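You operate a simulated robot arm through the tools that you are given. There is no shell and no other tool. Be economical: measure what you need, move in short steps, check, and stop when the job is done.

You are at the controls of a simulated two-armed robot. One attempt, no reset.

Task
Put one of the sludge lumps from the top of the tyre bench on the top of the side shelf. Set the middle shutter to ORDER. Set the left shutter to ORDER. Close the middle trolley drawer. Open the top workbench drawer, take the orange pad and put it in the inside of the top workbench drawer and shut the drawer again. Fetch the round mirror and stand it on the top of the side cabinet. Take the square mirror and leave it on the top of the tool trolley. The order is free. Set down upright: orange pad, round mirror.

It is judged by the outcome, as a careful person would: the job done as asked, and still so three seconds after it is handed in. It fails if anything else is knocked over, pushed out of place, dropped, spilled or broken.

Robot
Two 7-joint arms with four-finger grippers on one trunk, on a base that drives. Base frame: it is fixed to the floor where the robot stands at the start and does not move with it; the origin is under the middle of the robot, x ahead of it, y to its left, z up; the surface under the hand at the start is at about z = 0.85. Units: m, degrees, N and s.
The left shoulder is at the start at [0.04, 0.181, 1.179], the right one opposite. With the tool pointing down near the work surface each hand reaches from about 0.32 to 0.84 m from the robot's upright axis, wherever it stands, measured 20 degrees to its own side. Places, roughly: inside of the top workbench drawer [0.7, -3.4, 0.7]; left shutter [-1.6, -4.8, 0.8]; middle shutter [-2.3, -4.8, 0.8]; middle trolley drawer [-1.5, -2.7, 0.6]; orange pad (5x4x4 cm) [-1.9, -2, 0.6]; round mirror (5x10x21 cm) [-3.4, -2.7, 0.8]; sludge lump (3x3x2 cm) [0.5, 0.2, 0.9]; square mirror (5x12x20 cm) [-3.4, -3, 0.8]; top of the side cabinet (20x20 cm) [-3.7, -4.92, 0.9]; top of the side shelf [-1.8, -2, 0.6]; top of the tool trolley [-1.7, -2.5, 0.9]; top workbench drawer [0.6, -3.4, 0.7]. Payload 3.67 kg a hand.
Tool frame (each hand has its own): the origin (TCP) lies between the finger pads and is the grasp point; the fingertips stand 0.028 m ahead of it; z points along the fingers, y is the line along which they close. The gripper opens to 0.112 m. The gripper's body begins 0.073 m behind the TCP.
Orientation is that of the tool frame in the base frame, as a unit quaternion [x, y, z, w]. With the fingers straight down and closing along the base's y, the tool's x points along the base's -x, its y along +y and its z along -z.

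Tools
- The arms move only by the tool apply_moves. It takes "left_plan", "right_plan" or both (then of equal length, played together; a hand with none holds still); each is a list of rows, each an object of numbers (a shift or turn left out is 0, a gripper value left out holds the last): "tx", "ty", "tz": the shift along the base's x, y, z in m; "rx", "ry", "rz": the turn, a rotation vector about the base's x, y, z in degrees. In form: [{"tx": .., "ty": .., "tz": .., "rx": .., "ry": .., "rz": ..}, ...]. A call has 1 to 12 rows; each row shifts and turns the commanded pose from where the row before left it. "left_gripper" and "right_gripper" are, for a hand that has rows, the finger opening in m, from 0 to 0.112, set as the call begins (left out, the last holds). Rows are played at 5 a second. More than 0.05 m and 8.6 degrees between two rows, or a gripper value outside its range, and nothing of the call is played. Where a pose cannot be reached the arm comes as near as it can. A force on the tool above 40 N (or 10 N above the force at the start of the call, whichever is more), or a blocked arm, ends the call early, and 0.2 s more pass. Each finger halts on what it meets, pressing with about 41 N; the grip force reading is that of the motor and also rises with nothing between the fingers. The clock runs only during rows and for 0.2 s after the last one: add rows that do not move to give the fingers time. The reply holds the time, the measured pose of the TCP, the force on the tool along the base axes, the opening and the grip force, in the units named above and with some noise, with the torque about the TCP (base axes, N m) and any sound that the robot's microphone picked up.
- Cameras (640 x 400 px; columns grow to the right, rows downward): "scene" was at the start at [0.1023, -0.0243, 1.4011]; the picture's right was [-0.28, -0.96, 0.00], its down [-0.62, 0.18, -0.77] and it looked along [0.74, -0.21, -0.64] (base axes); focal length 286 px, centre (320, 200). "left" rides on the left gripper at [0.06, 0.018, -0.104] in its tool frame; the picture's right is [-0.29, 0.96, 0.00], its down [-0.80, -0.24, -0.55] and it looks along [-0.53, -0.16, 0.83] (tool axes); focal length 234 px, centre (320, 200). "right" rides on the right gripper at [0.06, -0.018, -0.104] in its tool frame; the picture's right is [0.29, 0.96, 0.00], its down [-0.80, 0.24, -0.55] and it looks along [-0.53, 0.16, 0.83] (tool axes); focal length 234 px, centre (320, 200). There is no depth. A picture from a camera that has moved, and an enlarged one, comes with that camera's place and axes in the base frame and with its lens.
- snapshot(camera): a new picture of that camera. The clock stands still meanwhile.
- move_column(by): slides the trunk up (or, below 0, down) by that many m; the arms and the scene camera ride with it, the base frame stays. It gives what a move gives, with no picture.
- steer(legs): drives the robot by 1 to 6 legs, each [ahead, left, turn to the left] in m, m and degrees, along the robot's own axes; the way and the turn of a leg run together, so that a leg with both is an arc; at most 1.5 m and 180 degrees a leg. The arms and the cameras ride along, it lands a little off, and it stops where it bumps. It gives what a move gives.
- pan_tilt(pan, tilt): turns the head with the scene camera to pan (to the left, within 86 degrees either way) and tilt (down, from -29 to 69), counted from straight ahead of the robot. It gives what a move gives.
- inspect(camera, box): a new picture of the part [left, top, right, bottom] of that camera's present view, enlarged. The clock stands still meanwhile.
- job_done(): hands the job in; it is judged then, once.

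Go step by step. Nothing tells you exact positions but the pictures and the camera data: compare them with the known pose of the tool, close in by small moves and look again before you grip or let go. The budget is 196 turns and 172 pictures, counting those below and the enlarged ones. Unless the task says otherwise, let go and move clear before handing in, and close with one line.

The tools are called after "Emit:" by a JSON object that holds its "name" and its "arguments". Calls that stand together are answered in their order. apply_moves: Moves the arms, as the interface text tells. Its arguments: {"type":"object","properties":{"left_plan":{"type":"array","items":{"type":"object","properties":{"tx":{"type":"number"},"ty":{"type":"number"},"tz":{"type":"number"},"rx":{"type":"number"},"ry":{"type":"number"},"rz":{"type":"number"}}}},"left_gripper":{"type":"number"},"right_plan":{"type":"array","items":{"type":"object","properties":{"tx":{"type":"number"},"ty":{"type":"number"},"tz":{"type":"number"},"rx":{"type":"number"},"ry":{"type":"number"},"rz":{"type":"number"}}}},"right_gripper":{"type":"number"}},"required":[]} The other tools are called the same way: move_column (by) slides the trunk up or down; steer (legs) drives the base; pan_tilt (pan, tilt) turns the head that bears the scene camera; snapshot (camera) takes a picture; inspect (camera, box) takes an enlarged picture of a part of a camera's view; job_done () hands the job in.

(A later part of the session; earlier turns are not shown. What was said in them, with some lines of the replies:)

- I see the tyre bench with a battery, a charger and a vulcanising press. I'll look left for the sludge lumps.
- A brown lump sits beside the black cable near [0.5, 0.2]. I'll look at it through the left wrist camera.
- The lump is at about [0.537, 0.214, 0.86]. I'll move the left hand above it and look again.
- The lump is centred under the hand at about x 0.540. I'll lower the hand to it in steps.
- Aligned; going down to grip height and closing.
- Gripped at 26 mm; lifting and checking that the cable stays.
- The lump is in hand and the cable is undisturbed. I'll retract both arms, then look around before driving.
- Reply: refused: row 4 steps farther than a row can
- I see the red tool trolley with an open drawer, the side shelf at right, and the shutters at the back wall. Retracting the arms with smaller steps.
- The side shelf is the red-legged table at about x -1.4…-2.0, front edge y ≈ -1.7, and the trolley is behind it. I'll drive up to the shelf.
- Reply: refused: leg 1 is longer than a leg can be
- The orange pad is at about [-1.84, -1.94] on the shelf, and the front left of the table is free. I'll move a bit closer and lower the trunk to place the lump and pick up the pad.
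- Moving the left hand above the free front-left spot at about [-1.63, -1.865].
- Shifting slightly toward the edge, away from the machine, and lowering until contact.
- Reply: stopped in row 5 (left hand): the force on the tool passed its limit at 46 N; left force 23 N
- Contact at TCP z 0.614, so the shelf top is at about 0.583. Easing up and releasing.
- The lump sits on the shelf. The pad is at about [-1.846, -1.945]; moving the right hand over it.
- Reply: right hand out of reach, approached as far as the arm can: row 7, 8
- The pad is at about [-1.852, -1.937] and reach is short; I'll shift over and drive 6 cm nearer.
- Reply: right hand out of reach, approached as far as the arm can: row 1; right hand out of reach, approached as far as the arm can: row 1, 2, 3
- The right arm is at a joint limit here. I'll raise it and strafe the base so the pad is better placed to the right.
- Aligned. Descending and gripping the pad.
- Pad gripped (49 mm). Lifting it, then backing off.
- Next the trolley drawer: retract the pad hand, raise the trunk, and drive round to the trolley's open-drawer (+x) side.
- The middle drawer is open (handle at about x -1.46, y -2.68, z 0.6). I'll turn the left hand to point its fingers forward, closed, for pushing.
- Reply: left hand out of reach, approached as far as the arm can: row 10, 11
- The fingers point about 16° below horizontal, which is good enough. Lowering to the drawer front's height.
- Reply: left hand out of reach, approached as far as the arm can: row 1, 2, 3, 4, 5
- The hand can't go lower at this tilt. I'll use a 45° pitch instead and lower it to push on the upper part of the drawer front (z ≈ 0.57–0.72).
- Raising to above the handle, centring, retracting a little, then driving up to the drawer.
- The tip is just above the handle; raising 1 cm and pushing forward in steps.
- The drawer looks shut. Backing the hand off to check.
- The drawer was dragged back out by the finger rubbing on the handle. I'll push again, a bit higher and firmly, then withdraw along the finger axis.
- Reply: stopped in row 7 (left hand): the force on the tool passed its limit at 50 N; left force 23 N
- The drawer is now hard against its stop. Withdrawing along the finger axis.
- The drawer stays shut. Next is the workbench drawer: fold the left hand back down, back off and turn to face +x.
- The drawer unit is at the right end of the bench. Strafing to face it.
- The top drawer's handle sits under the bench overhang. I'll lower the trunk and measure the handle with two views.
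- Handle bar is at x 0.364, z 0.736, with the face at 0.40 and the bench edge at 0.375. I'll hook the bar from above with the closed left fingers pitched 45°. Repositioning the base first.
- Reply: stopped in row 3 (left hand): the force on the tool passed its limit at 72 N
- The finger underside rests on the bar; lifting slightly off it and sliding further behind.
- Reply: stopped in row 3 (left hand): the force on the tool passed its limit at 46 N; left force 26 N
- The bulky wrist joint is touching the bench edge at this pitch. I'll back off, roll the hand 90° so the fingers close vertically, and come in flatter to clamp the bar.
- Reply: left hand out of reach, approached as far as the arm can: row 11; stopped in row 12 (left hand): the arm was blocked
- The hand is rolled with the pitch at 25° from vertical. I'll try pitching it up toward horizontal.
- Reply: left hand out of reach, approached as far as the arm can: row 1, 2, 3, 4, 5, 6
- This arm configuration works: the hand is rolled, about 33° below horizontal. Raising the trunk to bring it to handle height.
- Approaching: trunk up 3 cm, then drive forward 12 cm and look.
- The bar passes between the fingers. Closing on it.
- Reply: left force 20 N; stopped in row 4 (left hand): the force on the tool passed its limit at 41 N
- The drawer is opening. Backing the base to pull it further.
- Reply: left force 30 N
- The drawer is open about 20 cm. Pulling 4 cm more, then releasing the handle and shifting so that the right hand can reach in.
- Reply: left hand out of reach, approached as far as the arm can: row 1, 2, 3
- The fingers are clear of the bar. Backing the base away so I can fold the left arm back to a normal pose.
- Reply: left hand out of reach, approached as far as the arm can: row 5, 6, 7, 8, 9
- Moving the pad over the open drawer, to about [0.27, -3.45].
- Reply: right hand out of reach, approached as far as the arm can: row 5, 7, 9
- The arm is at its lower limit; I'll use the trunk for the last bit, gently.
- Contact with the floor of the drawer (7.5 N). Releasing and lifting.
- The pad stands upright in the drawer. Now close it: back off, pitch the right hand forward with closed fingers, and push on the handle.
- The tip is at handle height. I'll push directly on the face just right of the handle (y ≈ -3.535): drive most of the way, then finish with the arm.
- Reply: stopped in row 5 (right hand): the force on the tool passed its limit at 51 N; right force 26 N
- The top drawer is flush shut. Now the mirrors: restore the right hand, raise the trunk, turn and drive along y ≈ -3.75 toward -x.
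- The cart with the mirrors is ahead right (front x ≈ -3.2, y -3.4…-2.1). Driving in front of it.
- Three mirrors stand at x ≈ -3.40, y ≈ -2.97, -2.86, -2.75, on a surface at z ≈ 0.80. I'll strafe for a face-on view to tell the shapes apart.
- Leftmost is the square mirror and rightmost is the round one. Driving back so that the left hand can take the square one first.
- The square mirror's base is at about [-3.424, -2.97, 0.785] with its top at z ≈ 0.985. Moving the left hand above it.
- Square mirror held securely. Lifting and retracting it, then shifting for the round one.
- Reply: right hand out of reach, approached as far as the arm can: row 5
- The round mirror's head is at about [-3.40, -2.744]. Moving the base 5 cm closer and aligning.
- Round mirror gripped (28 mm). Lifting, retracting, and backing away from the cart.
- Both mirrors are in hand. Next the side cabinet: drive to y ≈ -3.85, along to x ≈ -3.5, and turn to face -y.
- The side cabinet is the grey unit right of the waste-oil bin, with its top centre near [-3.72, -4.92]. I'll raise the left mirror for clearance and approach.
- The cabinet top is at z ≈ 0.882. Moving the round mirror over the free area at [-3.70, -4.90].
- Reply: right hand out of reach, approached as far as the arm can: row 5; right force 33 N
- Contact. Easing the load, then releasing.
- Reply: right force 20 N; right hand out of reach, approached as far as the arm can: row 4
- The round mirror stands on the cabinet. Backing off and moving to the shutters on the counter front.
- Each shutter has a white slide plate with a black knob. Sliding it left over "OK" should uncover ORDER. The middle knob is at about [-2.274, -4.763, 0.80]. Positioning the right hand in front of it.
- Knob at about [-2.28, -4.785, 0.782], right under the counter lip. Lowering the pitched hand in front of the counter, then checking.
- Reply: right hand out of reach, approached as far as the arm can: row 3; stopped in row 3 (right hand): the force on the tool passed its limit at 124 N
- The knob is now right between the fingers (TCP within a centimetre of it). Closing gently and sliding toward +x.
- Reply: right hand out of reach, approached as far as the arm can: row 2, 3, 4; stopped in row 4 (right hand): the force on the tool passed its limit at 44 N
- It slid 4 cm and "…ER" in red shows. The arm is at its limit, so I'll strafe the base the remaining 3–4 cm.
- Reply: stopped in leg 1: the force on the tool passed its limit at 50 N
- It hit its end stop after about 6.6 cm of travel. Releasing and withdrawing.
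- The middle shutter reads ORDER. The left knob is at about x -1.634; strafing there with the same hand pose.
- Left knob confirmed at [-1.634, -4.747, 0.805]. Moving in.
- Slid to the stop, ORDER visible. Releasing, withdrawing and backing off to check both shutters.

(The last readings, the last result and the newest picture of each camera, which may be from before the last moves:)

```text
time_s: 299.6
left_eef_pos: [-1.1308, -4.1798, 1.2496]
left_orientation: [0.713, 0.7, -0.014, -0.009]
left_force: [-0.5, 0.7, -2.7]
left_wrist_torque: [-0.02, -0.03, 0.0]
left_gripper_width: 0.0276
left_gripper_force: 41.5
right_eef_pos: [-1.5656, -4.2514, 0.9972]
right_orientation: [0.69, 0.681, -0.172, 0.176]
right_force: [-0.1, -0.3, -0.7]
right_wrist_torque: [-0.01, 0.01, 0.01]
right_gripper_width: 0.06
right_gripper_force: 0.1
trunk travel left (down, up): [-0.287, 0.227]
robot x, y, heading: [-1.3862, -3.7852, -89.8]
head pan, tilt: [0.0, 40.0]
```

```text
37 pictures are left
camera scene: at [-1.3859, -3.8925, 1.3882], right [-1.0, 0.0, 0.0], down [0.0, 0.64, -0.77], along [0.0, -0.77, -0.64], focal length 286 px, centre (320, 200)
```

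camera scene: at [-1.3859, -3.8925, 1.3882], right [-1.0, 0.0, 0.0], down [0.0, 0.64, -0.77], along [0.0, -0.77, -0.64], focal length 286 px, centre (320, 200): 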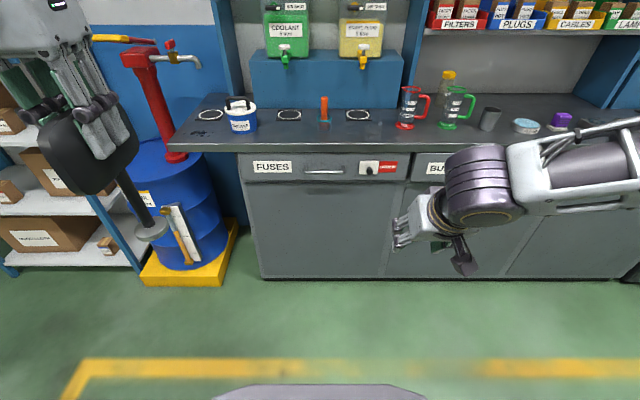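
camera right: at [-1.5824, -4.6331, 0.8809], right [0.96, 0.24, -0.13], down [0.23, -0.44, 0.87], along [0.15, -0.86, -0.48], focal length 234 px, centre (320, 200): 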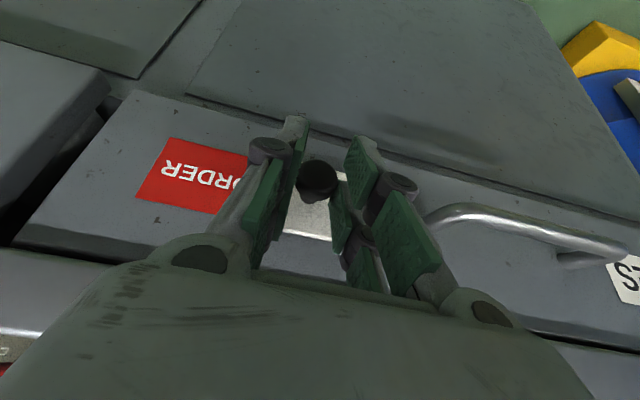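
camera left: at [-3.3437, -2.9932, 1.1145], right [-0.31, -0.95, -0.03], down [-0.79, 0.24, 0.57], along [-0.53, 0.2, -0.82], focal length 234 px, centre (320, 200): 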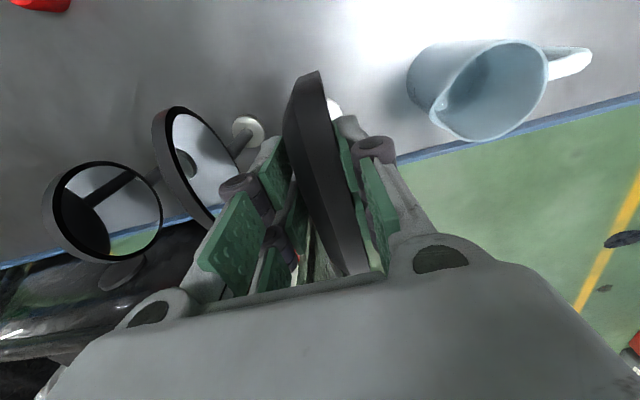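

Both shutters read ORDER. Last: the square mirror to the trolley top. Driving around to the trolley's +x side.

Emit:
{"name": "apply_moves", "arguments": {"right_plan": [{"rx": 7.5, "tz": 0.03}, {"rx": 7.5, "tz": 0.03}, {"rx": 7.5, "tz": 0.03}, {"rx": 7.5, "tz": 0.03}, {"tz": 0.04}, {}]}}

Emit:
{"name": "steer", "arguments": {"legs": [[0, 0.4, 0], [-1.15, 0, 0], [0, 0, -90]]}}

Emit:
{"name": "snapshot", "arguments": {"camera": "scene"}}

```text
time_s: 301.0
left_eef_pos: [-1.1301, -4.1809, 1.2491]
left_orientation: [0.713, 0.701, -0.015, -0.009]
left_force: [-0.6, -0.1, -3.4]
left_wrist_torque: [0.03, -0.01, 0.02]
left_gripper_width: 0.0276
left_gripper_force: 41.2
right_eef_pos: [-1.5681, -4.2516, 1.1581]
right_orientation: [0.712, 0.702, 0.01, -0.01]
right_force: [0.3, -0.8, -0.2]
right_wrist_torque: [0.0, 0.01, 0.03]
right_gripper_width: 0.0602
right_gripper_force: 0.1
trunk travel left (down, up): [-0.287, 0.227]
robot x, y, heading: [-1.3859, -3.7904, -90.0]
head pan, tilt: [0.0, 40.0]
```

```text
time_s: 313.4
left_eef_pos: [-1.3789, -2.8875, 1.2491]
left_orientation: [1.0, -0.018, -0.003, -0.017]
left_force: [-0.1, -0.3, -3.3]
left_wrist_torque: [0.01, -0.01, 0.01]
left_gripper_width: 0.0277
left_gripper_force: 41.6
right_eef_pos: [-1.4419, -2.45, 1.1578]
right_orientation: [1.0, -0.014, 0.014, 0.0]
right_force: [0.1, -0.1, 1.0]
right_wrist_torque: [0.0, 0.02, -0.02]
right_gripper_width: 0.06
right_gripper_force: 0.0
trunk travel left (down, up): [-0.287, 0.227]
robot x, y, heading: [-0.9784, -2.6417, 179.2]
head pan, tilt: [0.0, 40.0]
```

```text
36 pictures are left
camera scene: at [-1.0854, -2.6375, 1.3881], right [0.02, 1.0, 0.0], down [0.64, -0.01, -0.77], along [-0.77, 0.01, -0.64], focal length 286 px, centre (320, 200)
```

scene: 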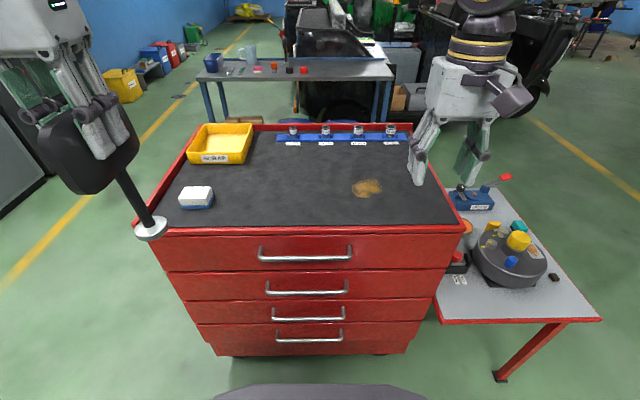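

The middle of the trolley mat is free. Driving 15 cm closer and moving the mirror over [-1.76, -2.76].

Emit:
{"name": "steer", "arguments": {"legs": [[0.15, 0, 0]]}}

Emit:
{"name": "apply_moves", "arguments": {"left_plan": [{"tx": -0.04, "ty": 0.022}, {"tx": -0.04, "ty": 0.022}, {"tx": -0.04, "ty": 0.022}, {"tx": -0.04, "ty": 0.022}, {"tx": -0.04, "ty": 0.022}, {"tx": -0.03, "ty": 0.02}, {"tz": -0.045}, {"tz": -0.045}, {}]}}

Emit:
{"name": "snapshot", "arguments": {"camera": "scene"}}

```text
time_s: 314.8
left_eef_pos: [-1.5254, -2.8851, 1.2497]
left_orientation: [1.0, -0.016, -0.004, -0.016]
left_force: [-0.2, -1.1, -2.0]
left_wrist_torque: [-0.01, -0.02, 0.0]
left_gripper_width: 0.0276
left_gripper_force: 40.7
right_eef_pos: [-1.5885, -2.4469, 1.1581]
right_orientation: [1.0, -0.015, 0.014, 0.0]
right_force: [-0.3, 0.3, 0.8]
right_wrist_torque: [-0.02, 0.02, 0.01]
right_gripper_width: 0.06
right_gripper_force: 0.0
trunk travel left (down, up): [-0.287, 0.227]
robot x, y, heading: [-1.129, -2.6383, 179.3]
head pan, tilt: [0.0, 40.0]
```

```text
time_s: 316.8
left_eef_pos: [-1.7578, -2.7522, 1.1597]
left_orientation: [1.0, -0.017, -0.004, -0.016]
left_force: [0.4, 0.7, -2.4]
left_wrist_torque: [-0.02, -0.03, -0.01]
left_gripper_width: 0.0277
left_gripper_force: 41.0
right_eef_pos: [-1.5907, -2.4474, 1.1587]
right_orientation: [1.0, -0.016, 0.014, 0.001]
right_force: [0.3, 0.3, 0.6]
right_wrist_torque: [-0.02, 0.0, 0.08]
right_gripper_width: 0.0599
right_gripper_force: 0.1
trunk travel left (down, up): [-0.287, 0.227]
robot x, y, heading: [-1.1271, -2.6354, 179.3]
head pan, tilt: [0.0, 40.0]
```

```text
35 pictures are left
camera scene: at [-1.2335, -2.6344, 1.3882], right [0.02, 1.0, 0.0], down [0.64, -0.01, -0.77], along [-0.77, 0.01, -0.64], focal length 286 px, centre (320, 200)
```

scene: 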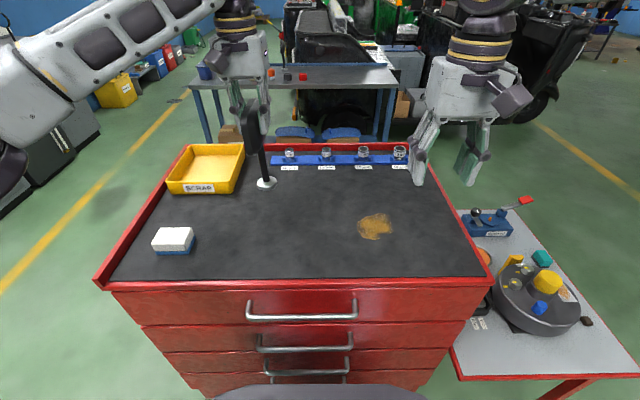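

Emit:
{"name": "apply_moves", "arguments": {"left_plan": [{"tz": -0.03}, {"tz": -0.025}, {"tz": -0.01}, {"tz": -0.006}, {"tz": -0.005}, {"tz": -0.005}, {"tz": -0.005}, {"tz": -0.005}, {"tz": -0.005}, {"tz": -0.005}, {"tz": -0.005}]}}

Emit:
{"name": "inspect", "arguments": {"camera": "scene", "box": [150, 80, 390, 260]}}

```text
time_s: 319.1
left_eef_pos: [-1.7544, -2.7541, 1.0566]
left_orientation: [1.0, -0.017, -0.006, -0.017]
left_force: [1.1, 2.6, 34.0]
left_wrist_torque: [-0.01, -0.04, 0.03]
left_gripper_width: 0.0275
left_gripper_force: 41.0
right_eef_pos: [-1.5884, -2.4473, 1.16]
right_orientation: [1.0, -0.014, 0.011, 0.002]
right_force: [-0.4, 0.5, -0.6]
right_wrist_torque: [0.02, 0.02, 0.02]
right_gripper_width: 0.0598
right_gripper_force: 0.1
trunk travel left (down, up): [-0.287, 0.227]
robot x, y, heading: [-1.1272, -2.6364, 179.0]
head pan, tilt: [0.0, 40.0]
```

```text
2.22 times, centred on (270, 170) of scene
camera zoom: at [-1.2305, -2.6337, 1.3885], right [0.02, 1.0, 0.0], down [0.64, -0.01, -0.77], along [-0.77, 0.01, -0.64], focal length 636 px, centre (431, 267)
```

zoom: 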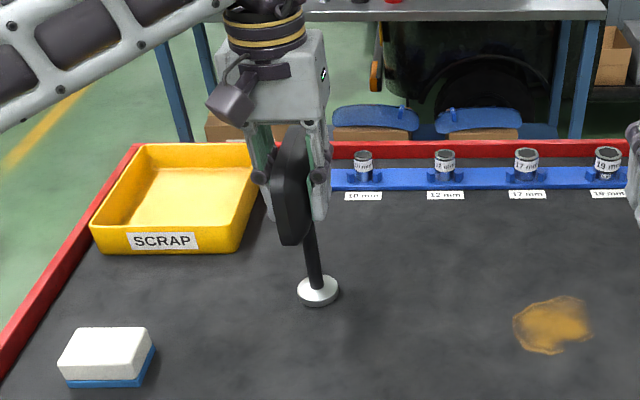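

In contact (34 N). Easing, opening, and lifting clear.

Emit:
{"name": "apply_moves", "arguments": {"left_plan": [{"tz": 0.004}, {}]}}

Emit:
{"name": "apply_moves", "arguments": {"left_plan": [{}, {}, {}], "left_gripper": 0.06}}

Emit:
{"name": "apply_moves", "arguments": {"left_plan": [{"tz": 0.02}, {"tz": 0.04}, {"tz": 0.045}, {"tz": 0.045}, {}]}}

Emit:
{"name": "inspect", "arguments": {"camera": "scene", "box": [150, 80, 390, 260]}}

```text
time_s: 319.8
left_eef_pos: [-1.754, -2.7544, 1.0572]
left_orientation: [1.0, -0.018, -0.003, -0.015]
left_force: [2.6, 4.2, 15.8]
left_wrist_torque: [0.34, -0.22, -0.02]
left_gripper_width: 0.0275
left_gripper_force: 40.8
right_eef_pos: [-1.5882, -2.4479, 1.1587]
right_orientation: [1.0, -0.014, 0.013, 0.001]
right_force: [-1.0, -0.1, -0.2]
right_wrist_torque: [0.03, -0.01, 0.02]
right_gripper_width: 0.0596
right_gripper_force: 0.0
trunk travel left (down, up): [-0.287, 0.227]
robot x, y, heading: [-1.1273, -2.631, 179.3]
head pan, tilt: [0.0, 40.0]
```

```text
time_s: 320.6
left_eef_pos: [-1.758, -2.7555, 1.0566]
left_orientation: [1.0, -0.017, -0.003, -0.017]
left_force: [-0.5, -0.4, -0.7]
left_wrist_torque: [-0.02, -0.02, 0.03]
left_gripper_width: 0.06
left_gripper_force: 0.0
right_eef_pos: [-1.5918, -2.4476, 1.1583]
right_orientation: [1.0, -0.015, 0.014, 0.0]
right_force: [0.8, -1.2, 0.5]
right_wrist_torque: [-0.03, -0.01, -0.03]
right_gripper_width: 0.0602
right_gripper_force: 0.1
trunk travel left (down, up): [-0.287, 0.227]
robot x, y, heading: [-1.1289, -2.638, 179.1]
head pan, tilt: [0.0, 40.0]
```

```text
time_s: 321.8
left_eef_pos: [-1.758, -2.7567, 1.2069]
left_orientation: [1.0, -0.017, -0.003, -0.016]
left_force: [-0.1, 0.1, 0.1]
left_wrist_torque: [0.04, -0.04, -0.06]
left_gripper_width: 0.0601
left_gripper_force: 0.1
right_eef_pos: [-1.5909, -2.4472, 1.1584]
right_orientation: [1.0, -0.015, 0.014, 0.0]
right_force: [0.4, -0.5, 0.4]
right_wrist_torque: [0.02, -0.02, -0.03]
right_gripper_width: 0.0604
right_gripper_force: 0.1
trunk travel left (down, up): [-0.287, 0.227]
robot x, y, heading: [-1.1278, -2.6329, 179.0]
head pan, tilt: [0.0, 40.0]
```

```text
2.22 times, centred on (270, 170) of scene
camera zoom: at [-1.2345, -2.6354, 1.3881], right [0.02, 1.0, 0.0], down [0.64, -0.01, -0.77], along [-0.77, 0.01, -0.64], focal length 636 px, centre (431, 267)
```

zoom: 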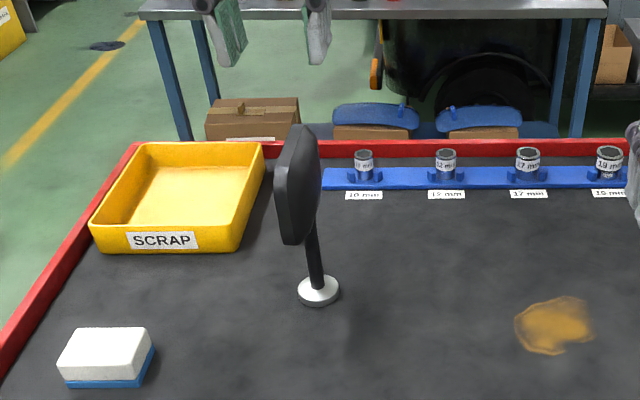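

The square mirror stands on the trolley. Backing clear and taking a last look at the drawers and shelf.

Emit:
{"name": "steer", "arguments": {"legs": [[-0.5, 0, 0]]}}

Emit:
{"name": "snapshot", "arguments": {"camera": "scene"}}

```text
time_s: 324.8
left_eef_pos: [-1.2588, -2.7634, 1.2071]
left_orientation: [1.0, -0.017, -0.004, -0.016]
left_force: [0.0, 0.2, -0.2]
left_wrist_torque: [-0.01, 0.0, 0.01]
left_gripper_width: 0.0601
left_gripper_force: 0.1
right_eef_pos: [-1.0926, -2.4551, 1.1575]
right_orientation: [1.0, -0.015, 0.014, 0.0]
right_force: [0.9, -0.4, -0.7]
right_wrist_torque: [0.03, 0.01, 0.02]
right_gripper_width: 0.0599
right_gripper_force: 0.0
trunk travel left (down, up): [-0.287, 0.227]
robot x, y, heading: [-0.6291, -2.6453, 178.9]
head pan, tilt: [0.0, 40.0]
```

```text
32 pictures are left
camera scene: at [-0.7358, -2.6428, 1.3881], right [0.02, 1.0, 0.0], down [0.64, -0.01, -0.77], along [-0.77, 0.01, -0.64], focal length 286 px, centre (320, 200)
```

scene: 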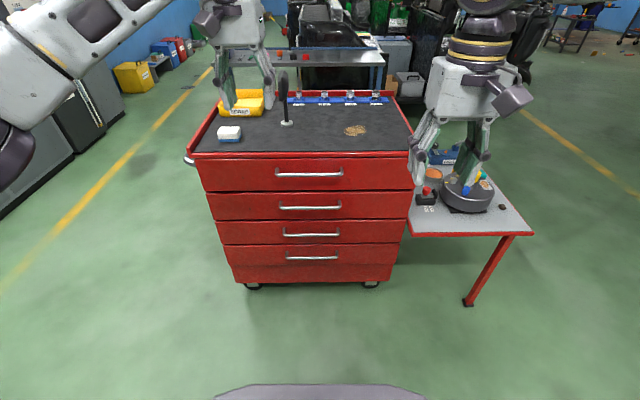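

All drawers are shut, the mirror is upright, the lump is on the shelf, and the hands are clear. Handing in.

Emit:
{"name": "job_done", "arguments": {}}

```text
The job is handed in.
```

All seven tasks are done and handed in: lump on the side shelf, middle and left shutters on ORDER, trolley drawer shut, orange pad upright in the closed top workbench drawer, round mirror upright on the side cabinet, and square mirror on the trolley.
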